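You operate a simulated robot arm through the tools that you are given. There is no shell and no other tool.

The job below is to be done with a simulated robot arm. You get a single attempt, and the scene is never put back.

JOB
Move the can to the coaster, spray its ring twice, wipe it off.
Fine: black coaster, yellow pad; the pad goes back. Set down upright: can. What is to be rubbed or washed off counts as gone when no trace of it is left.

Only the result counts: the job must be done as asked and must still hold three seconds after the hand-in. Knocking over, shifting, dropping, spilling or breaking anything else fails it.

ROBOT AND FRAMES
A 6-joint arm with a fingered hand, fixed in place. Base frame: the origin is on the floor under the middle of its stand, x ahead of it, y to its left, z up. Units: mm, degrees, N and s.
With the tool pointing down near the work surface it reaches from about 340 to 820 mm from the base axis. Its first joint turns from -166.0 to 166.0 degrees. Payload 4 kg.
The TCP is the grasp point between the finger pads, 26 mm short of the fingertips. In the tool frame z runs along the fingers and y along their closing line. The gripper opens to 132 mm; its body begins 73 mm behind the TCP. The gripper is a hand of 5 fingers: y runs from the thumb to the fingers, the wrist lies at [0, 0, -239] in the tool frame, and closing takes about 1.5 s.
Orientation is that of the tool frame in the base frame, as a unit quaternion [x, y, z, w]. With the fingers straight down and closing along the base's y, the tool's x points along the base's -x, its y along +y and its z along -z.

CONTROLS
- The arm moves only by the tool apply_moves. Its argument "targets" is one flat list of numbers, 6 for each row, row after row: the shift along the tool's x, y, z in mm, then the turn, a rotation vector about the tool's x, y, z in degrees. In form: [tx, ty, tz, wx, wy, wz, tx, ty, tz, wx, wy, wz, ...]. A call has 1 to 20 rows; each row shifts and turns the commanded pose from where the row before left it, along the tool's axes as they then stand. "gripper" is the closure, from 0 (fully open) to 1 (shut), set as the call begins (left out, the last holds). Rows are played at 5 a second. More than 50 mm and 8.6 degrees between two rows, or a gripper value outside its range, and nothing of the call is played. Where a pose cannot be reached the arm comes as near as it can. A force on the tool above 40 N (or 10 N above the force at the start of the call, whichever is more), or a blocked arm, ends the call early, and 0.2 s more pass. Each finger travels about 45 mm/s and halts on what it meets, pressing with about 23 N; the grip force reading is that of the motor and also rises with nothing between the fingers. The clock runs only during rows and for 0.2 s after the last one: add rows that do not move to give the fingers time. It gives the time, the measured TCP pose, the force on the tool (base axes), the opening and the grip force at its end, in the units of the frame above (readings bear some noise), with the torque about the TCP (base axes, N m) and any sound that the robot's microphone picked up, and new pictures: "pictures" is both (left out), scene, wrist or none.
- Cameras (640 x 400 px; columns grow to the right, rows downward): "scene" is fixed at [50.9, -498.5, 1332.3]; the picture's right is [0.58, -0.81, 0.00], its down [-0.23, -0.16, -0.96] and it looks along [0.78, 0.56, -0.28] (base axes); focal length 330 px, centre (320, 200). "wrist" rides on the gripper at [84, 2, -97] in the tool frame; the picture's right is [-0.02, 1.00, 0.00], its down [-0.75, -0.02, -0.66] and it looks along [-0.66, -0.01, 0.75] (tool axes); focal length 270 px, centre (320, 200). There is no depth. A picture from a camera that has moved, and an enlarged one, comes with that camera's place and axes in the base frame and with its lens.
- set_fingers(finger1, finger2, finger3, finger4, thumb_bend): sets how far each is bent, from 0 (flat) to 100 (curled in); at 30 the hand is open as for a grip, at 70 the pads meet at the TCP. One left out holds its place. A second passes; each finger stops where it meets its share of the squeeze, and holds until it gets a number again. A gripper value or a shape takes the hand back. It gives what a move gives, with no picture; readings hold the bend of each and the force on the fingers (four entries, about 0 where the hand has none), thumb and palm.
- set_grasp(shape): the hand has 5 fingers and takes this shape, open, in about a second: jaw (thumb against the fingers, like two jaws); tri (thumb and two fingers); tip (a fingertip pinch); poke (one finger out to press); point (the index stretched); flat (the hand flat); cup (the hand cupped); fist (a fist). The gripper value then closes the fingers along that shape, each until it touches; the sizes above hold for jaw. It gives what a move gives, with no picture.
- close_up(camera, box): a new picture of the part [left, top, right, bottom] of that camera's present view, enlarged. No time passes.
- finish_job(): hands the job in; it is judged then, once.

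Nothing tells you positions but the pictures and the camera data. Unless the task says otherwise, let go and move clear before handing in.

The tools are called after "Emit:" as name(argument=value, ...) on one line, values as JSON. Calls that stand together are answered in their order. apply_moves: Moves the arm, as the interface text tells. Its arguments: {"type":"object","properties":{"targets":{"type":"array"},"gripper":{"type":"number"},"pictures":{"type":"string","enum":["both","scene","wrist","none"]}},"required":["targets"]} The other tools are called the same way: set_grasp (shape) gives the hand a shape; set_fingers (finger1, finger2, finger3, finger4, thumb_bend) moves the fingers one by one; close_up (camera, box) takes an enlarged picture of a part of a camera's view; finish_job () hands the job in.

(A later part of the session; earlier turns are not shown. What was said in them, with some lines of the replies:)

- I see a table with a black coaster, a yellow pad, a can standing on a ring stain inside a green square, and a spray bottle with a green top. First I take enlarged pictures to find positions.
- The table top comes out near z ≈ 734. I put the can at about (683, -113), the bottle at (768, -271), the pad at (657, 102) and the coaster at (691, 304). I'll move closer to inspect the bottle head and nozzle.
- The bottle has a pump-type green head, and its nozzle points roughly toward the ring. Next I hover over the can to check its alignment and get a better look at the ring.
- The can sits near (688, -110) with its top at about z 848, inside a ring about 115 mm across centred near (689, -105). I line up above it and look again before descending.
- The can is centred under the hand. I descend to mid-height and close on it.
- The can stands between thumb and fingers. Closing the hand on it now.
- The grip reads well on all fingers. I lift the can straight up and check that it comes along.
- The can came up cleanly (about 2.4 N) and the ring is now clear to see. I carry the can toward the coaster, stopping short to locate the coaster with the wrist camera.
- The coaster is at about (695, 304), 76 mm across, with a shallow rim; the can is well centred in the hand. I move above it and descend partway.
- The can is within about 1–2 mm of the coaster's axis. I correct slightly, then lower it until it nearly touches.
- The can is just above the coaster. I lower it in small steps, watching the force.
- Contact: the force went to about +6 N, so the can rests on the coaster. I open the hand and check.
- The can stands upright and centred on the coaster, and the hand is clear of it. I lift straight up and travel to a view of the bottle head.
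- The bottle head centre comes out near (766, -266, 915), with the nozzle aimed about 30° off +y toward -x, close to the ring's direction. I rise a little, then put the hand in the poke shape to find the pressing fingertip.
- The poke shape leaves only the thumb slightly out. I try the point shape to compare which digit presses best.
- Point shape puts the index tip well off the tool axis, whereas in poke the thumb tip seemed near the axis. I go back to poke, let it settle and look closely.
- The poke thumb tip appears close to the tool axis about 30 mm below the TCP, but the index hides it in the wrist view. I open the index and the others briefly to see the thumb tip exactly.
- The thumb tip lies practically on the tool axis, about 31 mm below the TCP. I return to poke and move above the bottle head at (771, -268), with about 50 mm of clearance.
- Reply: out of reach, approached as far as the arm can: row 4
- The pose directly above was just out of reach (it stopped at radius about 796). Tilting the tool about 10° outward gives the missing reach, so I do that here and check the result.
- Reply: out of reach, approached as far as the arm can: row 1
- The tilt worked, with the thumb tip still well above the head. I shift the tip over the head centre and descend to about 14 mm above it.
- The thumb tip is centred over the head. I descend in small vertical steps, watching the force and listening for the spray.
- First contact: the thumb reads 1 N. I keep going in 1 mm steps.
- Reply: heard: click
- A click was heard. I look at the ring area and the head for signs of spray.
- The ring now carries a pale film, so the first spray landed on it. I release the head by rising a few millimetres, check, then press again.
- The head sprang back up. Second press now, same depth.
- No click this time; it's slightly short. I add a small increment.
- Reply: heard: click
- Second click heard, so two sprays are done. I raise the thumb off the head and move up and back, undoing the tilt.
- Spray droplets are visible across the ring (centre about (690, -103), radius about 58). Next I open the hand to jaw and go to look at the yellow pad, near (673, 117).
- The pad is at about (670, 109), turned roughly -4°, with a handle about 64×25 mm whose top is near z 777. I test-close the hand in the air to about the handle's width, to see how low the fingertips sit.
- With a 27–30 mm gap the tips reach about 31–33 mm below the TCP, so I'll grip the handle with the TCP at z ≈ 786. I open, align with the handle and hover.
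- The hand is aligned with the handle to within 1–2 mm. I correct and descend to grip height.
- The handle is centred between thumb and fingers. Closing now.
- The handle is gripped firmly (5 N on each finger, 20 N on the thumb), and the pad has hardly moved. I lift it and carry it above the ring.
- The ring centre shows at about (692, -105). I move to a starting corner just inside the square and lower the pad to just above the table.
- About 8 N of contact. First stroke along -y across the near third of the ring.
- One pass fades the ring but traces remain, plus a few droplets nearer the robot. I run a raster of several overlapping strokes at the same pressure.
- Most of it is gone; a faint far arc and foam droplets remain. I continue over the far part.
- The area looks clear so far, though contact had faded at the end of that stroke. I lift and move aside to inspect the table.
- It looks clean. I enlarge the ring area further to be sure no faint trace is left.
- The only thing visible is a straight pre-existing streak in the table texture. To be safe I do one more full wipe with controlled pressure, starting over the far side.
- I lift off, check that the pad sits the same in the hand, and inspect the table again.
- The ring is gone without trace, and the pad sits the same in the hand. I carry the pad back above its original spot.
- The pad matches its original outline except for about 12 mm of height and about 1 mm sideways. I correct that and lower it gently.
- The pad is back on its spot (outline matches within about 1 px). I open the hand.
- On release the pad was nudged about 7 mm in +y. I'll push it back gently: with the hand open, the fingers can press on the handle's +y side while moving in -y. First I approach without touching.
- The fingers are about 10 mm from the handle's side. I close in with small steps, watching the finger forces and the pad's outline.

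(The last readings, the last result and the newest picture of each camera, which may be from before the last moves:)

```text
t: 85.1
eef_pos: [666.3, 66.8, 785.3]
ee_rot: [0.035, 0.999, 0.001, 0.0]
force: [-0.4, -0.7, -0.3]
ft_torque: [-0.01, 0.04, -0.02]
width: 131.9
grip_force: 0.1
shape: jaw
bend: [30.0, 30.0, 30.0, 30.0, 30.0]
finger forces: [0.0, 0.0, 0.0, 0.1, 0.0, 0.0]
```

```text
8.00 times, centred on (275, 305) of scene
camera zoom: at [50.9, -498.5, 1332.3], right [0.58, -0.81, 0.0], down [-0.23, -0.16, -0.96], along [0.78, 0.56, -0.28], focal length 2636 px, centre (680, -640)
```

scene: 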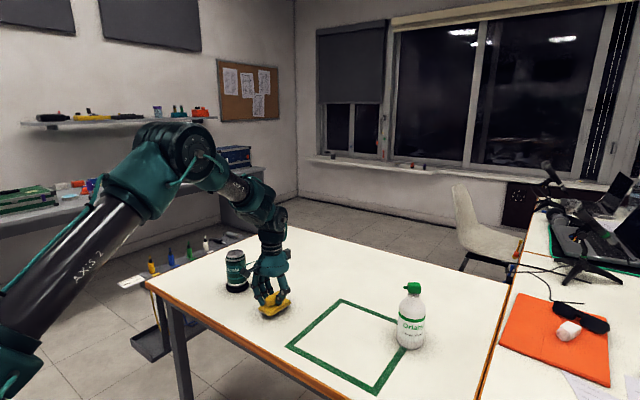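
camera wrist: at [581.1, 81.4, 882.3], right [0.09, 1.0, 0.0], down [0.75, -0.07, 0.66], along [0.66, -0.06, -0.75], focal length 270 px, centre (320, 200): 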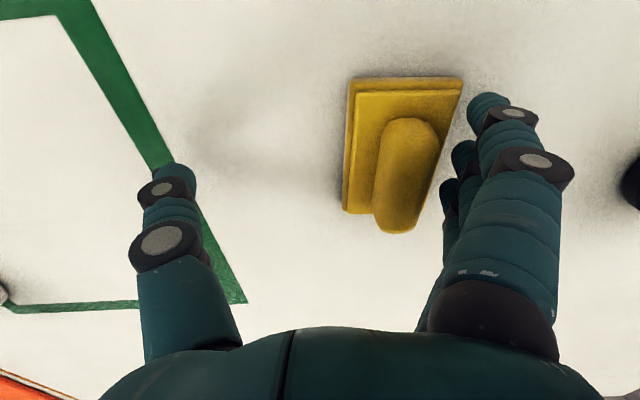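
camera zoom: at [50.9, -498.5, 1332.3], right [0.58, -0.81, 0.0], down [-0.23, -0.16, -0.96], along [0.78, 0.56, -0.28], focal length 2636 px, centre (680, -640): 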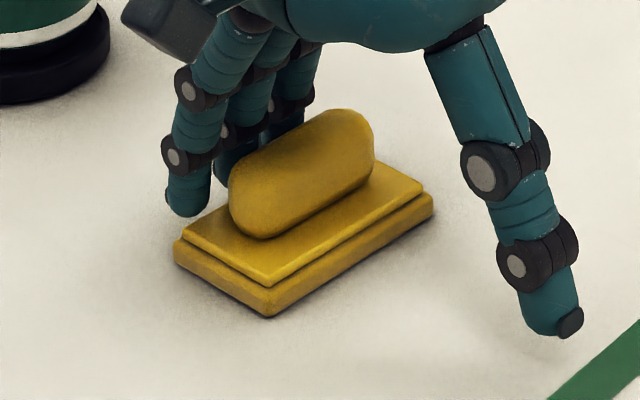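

Emit:
apply_moves(targets=[0, -4, 0, 0, 0, 0, 0, 0, 0, 0, 0, 0], pictures="none")

Emit:
apply_moves(targets=[0, -2, 0, 0, 0, 0, 0, 0, 0, 0, 0, 0], pictures="none")

Emit:
close_up(camera="scene", box=[240, 280, 310, 330])

```text
t: 85.7
eef_pos: [665.5, 63.3, 784.1]
ee_rot: [0.035, 0.999, 0.0, 0.0]
force: [-0.2, -0.5, -0.1]
ft_torque: [-0.01, 0.0, 0.01]
width: 132.0
grip_force: 0.1
shape: jaw
bend: [30.0, 30.0, 30.0, 30.0, 30.0]
finger forces: [0.0, 0.1, 0.1, 0.0, 0.0, 0.0]
```

```text
t: 86.3
eef_pos: [665.0, 60.2, 784.5]
ee_rot: [0.034, 0.999, 0.0, 0.0]
force: [0.1, 0.4, 0.7]
ft_torque: [0.0, 0.02, 0.01]
width: 132.1
grip_force: 0.0
shape: jaw
bend: [30.0, 30.0, 30.0, 30.0, 30.0]
finger forces: [0.0, 0.1, 0.2, 0.0, 0.0, 0.1]
```

```text
8.00 times, centred on (275, 305) of scene
camera zoom: at [50.9, -498.5, 1332.3], right [0.58, -0.81, 0.0], down [-0.23, -0.16, -0.96], along [0.78, 0.56, -0.28], focal length 2636 px, centre (680, -640)
```

zoom: 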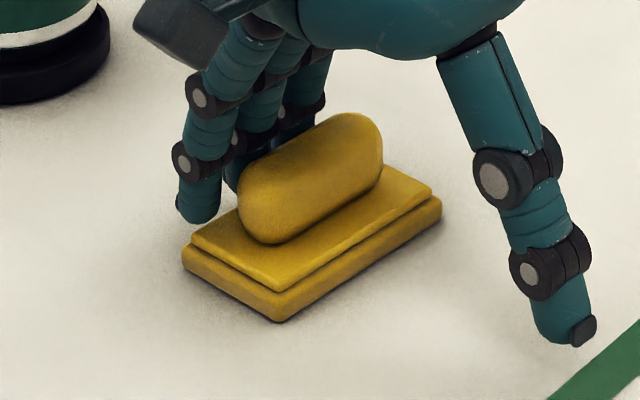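

The pad is moving with the fingers; about 2.5 mm remain.

Emit:
apply_moves(targets=[0, -2.2, 0, 0, 0, 0, 0, 0, 0, 0, 0, 0], pictures="none")

Emit:
close_up(camera="scene", box=[240, 280, 310, 330])

```text
t: 86.9
eef_pos: [665.2, 58.4, 783.9]
ee_rot: [0.035, 0.999, 0.0, 0.0]
force: [0.3, 0.3, -1.1]
ft_torque: [-0.01, 0.0, 0.01]
width: 131.9
grip_force: 0.1
shape: jaw
bend: [30.0, 30.0, 30.0, 30.0, 30.0]
finger forces: [0.0, 0.1, 0.0, 0.0, 0.1, 0.1]
```

```text
8.00 times, centred on (275, 305) of scene
camera zoom: at [50.9, -498.5, 1332.3], right [0.58, -0.81, 0.0], down [-0.23, -0.16, -0.96], along [0.78, 0.56, -0.28], focal length 2636 px, centre (680, -640)
```

zoom: 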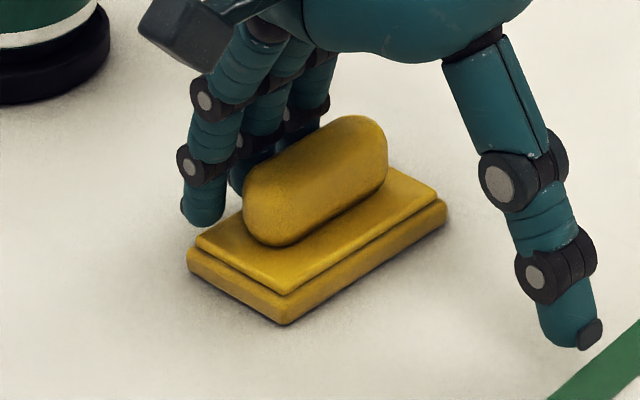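

The pad's outline now matches the original. I back the fingers off a little, then lift straight up and clear.

Emit:
apply_moves(targets=[0, 6, 0, 0, 0, 0, 0, 6, 0, 0, 0, 0, 0, 6, 0, 0, 0, 0, 0, 0, -30, 0, 0, 0, 0, 0, -40, 0, 0, 0, 0, 0, -45, 0, 0, 0, 0, 0, -45, 0, 0, 0, 30, -20, -30, 0, 0, 0, 30, -20, -30, 0, 0, 0, 0, 0, 0, 0, 0, 0], pictures="both")

Emit:
close_up(camera="scene", box=[240, 280, 310, 330])

Emit:
close_up(camera="scene", box=[200, 240, 440, 390])

Emit:
close_up(camera="wrist", box=[80, 0, 320, 150])

```text
t: 89.1
eef_pos: [602.7, 41.1, 1001.1]
ee_rot: [0.035, 0.999, 0.0, 0.0]
force: [-0.7, -0.2, 0.0]
ft_torque: [-0.01, -0.01, -0.02]
width: 131.8
grip_force: 0.1
shape: jaw
bend: [30.0, 30.0, 30.0, 30.0, 30.0]
finger forces: [0.1, 0.0, 0.0, 0.0, 0.0, 0.1]
camera wrist: at [517.2, 48.1, 1099.4], right [0.09, 1.0, 0.0], down [0.75, -0.07, 0.66], along [0.66, -0.06, -0.75], focal length 270 px, centre (320, 200)
```

scene: 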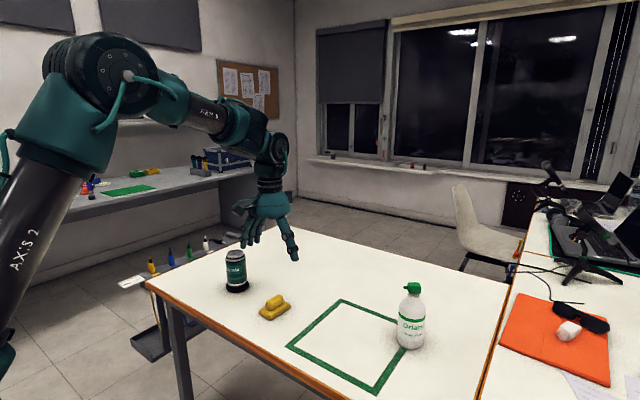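
wrist: 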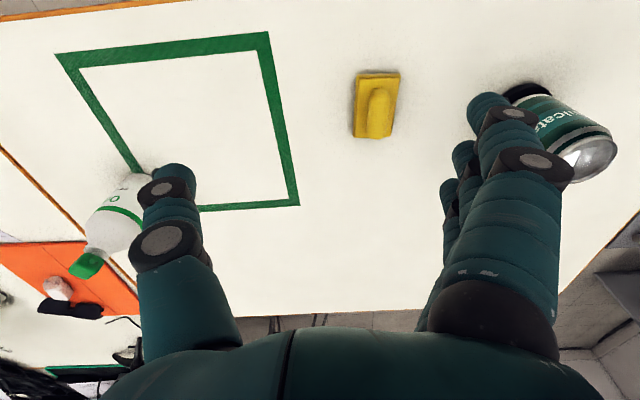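

```text
8.00 times, centred on (275, 305) of scene
camera zoom: at [50.9, -498.5, 1332.3], right [0.58, -0.81, 0.0], down [-0.23, -0.16, -0.96], along [0.78, 0.56, -0.28], focal length 2636 px, centre (680, -640)
```

zoom: 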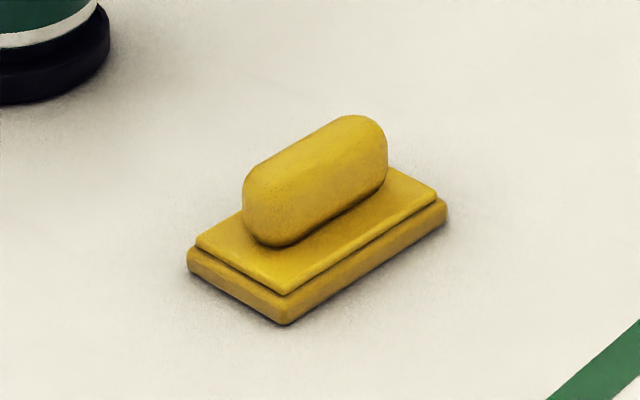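

```text
2.67 times, centred on (320, 315) of scene
camera zoom: at [50.9, -498.5, 1332.3], right [0.58, -0.81, 0.0], down [-0.23, -0.16, -0.96], along [0.78, 0.56, -0.28], focal length 879 px, centre (320, -107)
```

zoom: 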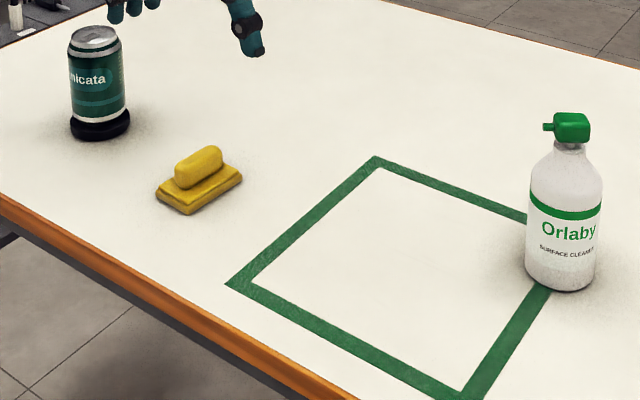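

```text
2.67 times, centred on (200, 75) of wrist
camera zoom: at [517.2, 48.1, 1099.4], right [0.09, 1.0, 0.0], down [0.75, -0.07, 0.66], along [0.66, -0.06, -0.75], focal length 721 px, centre (640, 533)
```

zoom: 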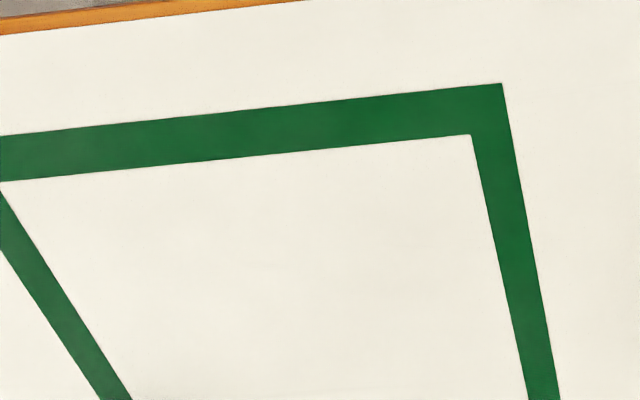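

The table is clear: can upright on the coaster, bottle in place, pad on its spot. One last enlarged look at the former ring area and the can before handing in.

Emit:
close_up(camera="wrist", box=[90, 60, 300, 200])

Emit:
close_up(camera="scene", box=[200, 240, 280, 300])

Emit:
close_up(camera="scene", box=[290, 300, 390, 370])

```text
2.86 times, centred on (195, 130) of wrist
camera zoom: at [517.2, 48.1, 1099.4], right [0.09, 1.0, 0.0], down [0.75, -0.07, 0.66], along [0.66, -0.06, -0.75], focal length 772 px, centre (677, 400)
```

zoom: 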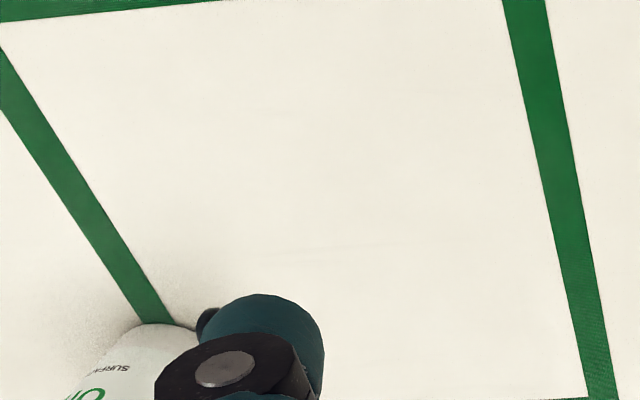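

```text
6.67 times, centred on (240, 270) of scene
camera zoom: at [50.9, -498.5, 1332.3], right [0.58, -0.81, 0.0], down [-0.23, -0.16, -0.96], along [0.78, 0.56, -0.28], focal length 2196 px, centre (853, -267)
```

zoom: 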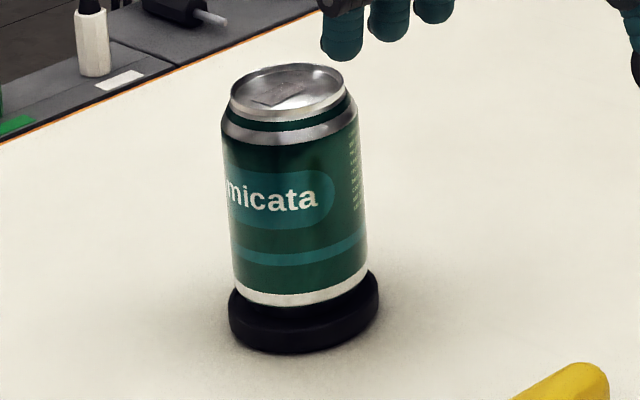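

```text
5.71 times, centred on (340, 335) of scene
camera zoom: at [50.9, -498.5, 1332.3], right [0.58, -0.81, 0.0], down [-0.23, -0.16, -0.96], along [0.78, 0.56, -0.28], focal length 1883 px, centre (206, -571)
```

zoom: 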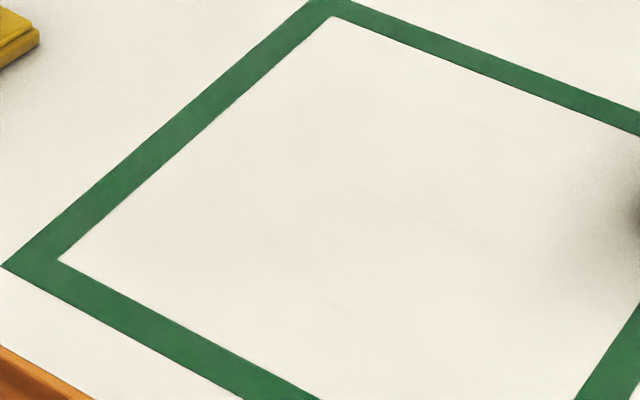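

The can stands upright on the black coaster. The ring and spray droplets are wiped away, the yellow pad is back in its place, the bottle stands where it was and the hand is clear, so I hand the job in.

Emit:
finish_job()

```text
The job is handed in.
```

The job is done and handed in; I got no verdict back, so this is what I saw at the end.

- **Can:** it stands upright on the black coaster, well centred.
- **Spray:** I pressed the bottle head twice where it stood. I heard a click each time, and droplets were visible on the ring afterwards.
- **Ring:** I wiped it with the yellow pad in two full passes. No trace of the ring or droplets shows in the enlarged pictures. A faint straight streak remains there, but it was on the table before I wiped.
- **Pad:** it is back on its original spot. Opening the hand nudged it about 7 mm, so I pushed it back until its outline matched the earlier pictures.
- **Bottle:** it is still upright, and I saw no shift in its position.

The hand is open and clear of everything.
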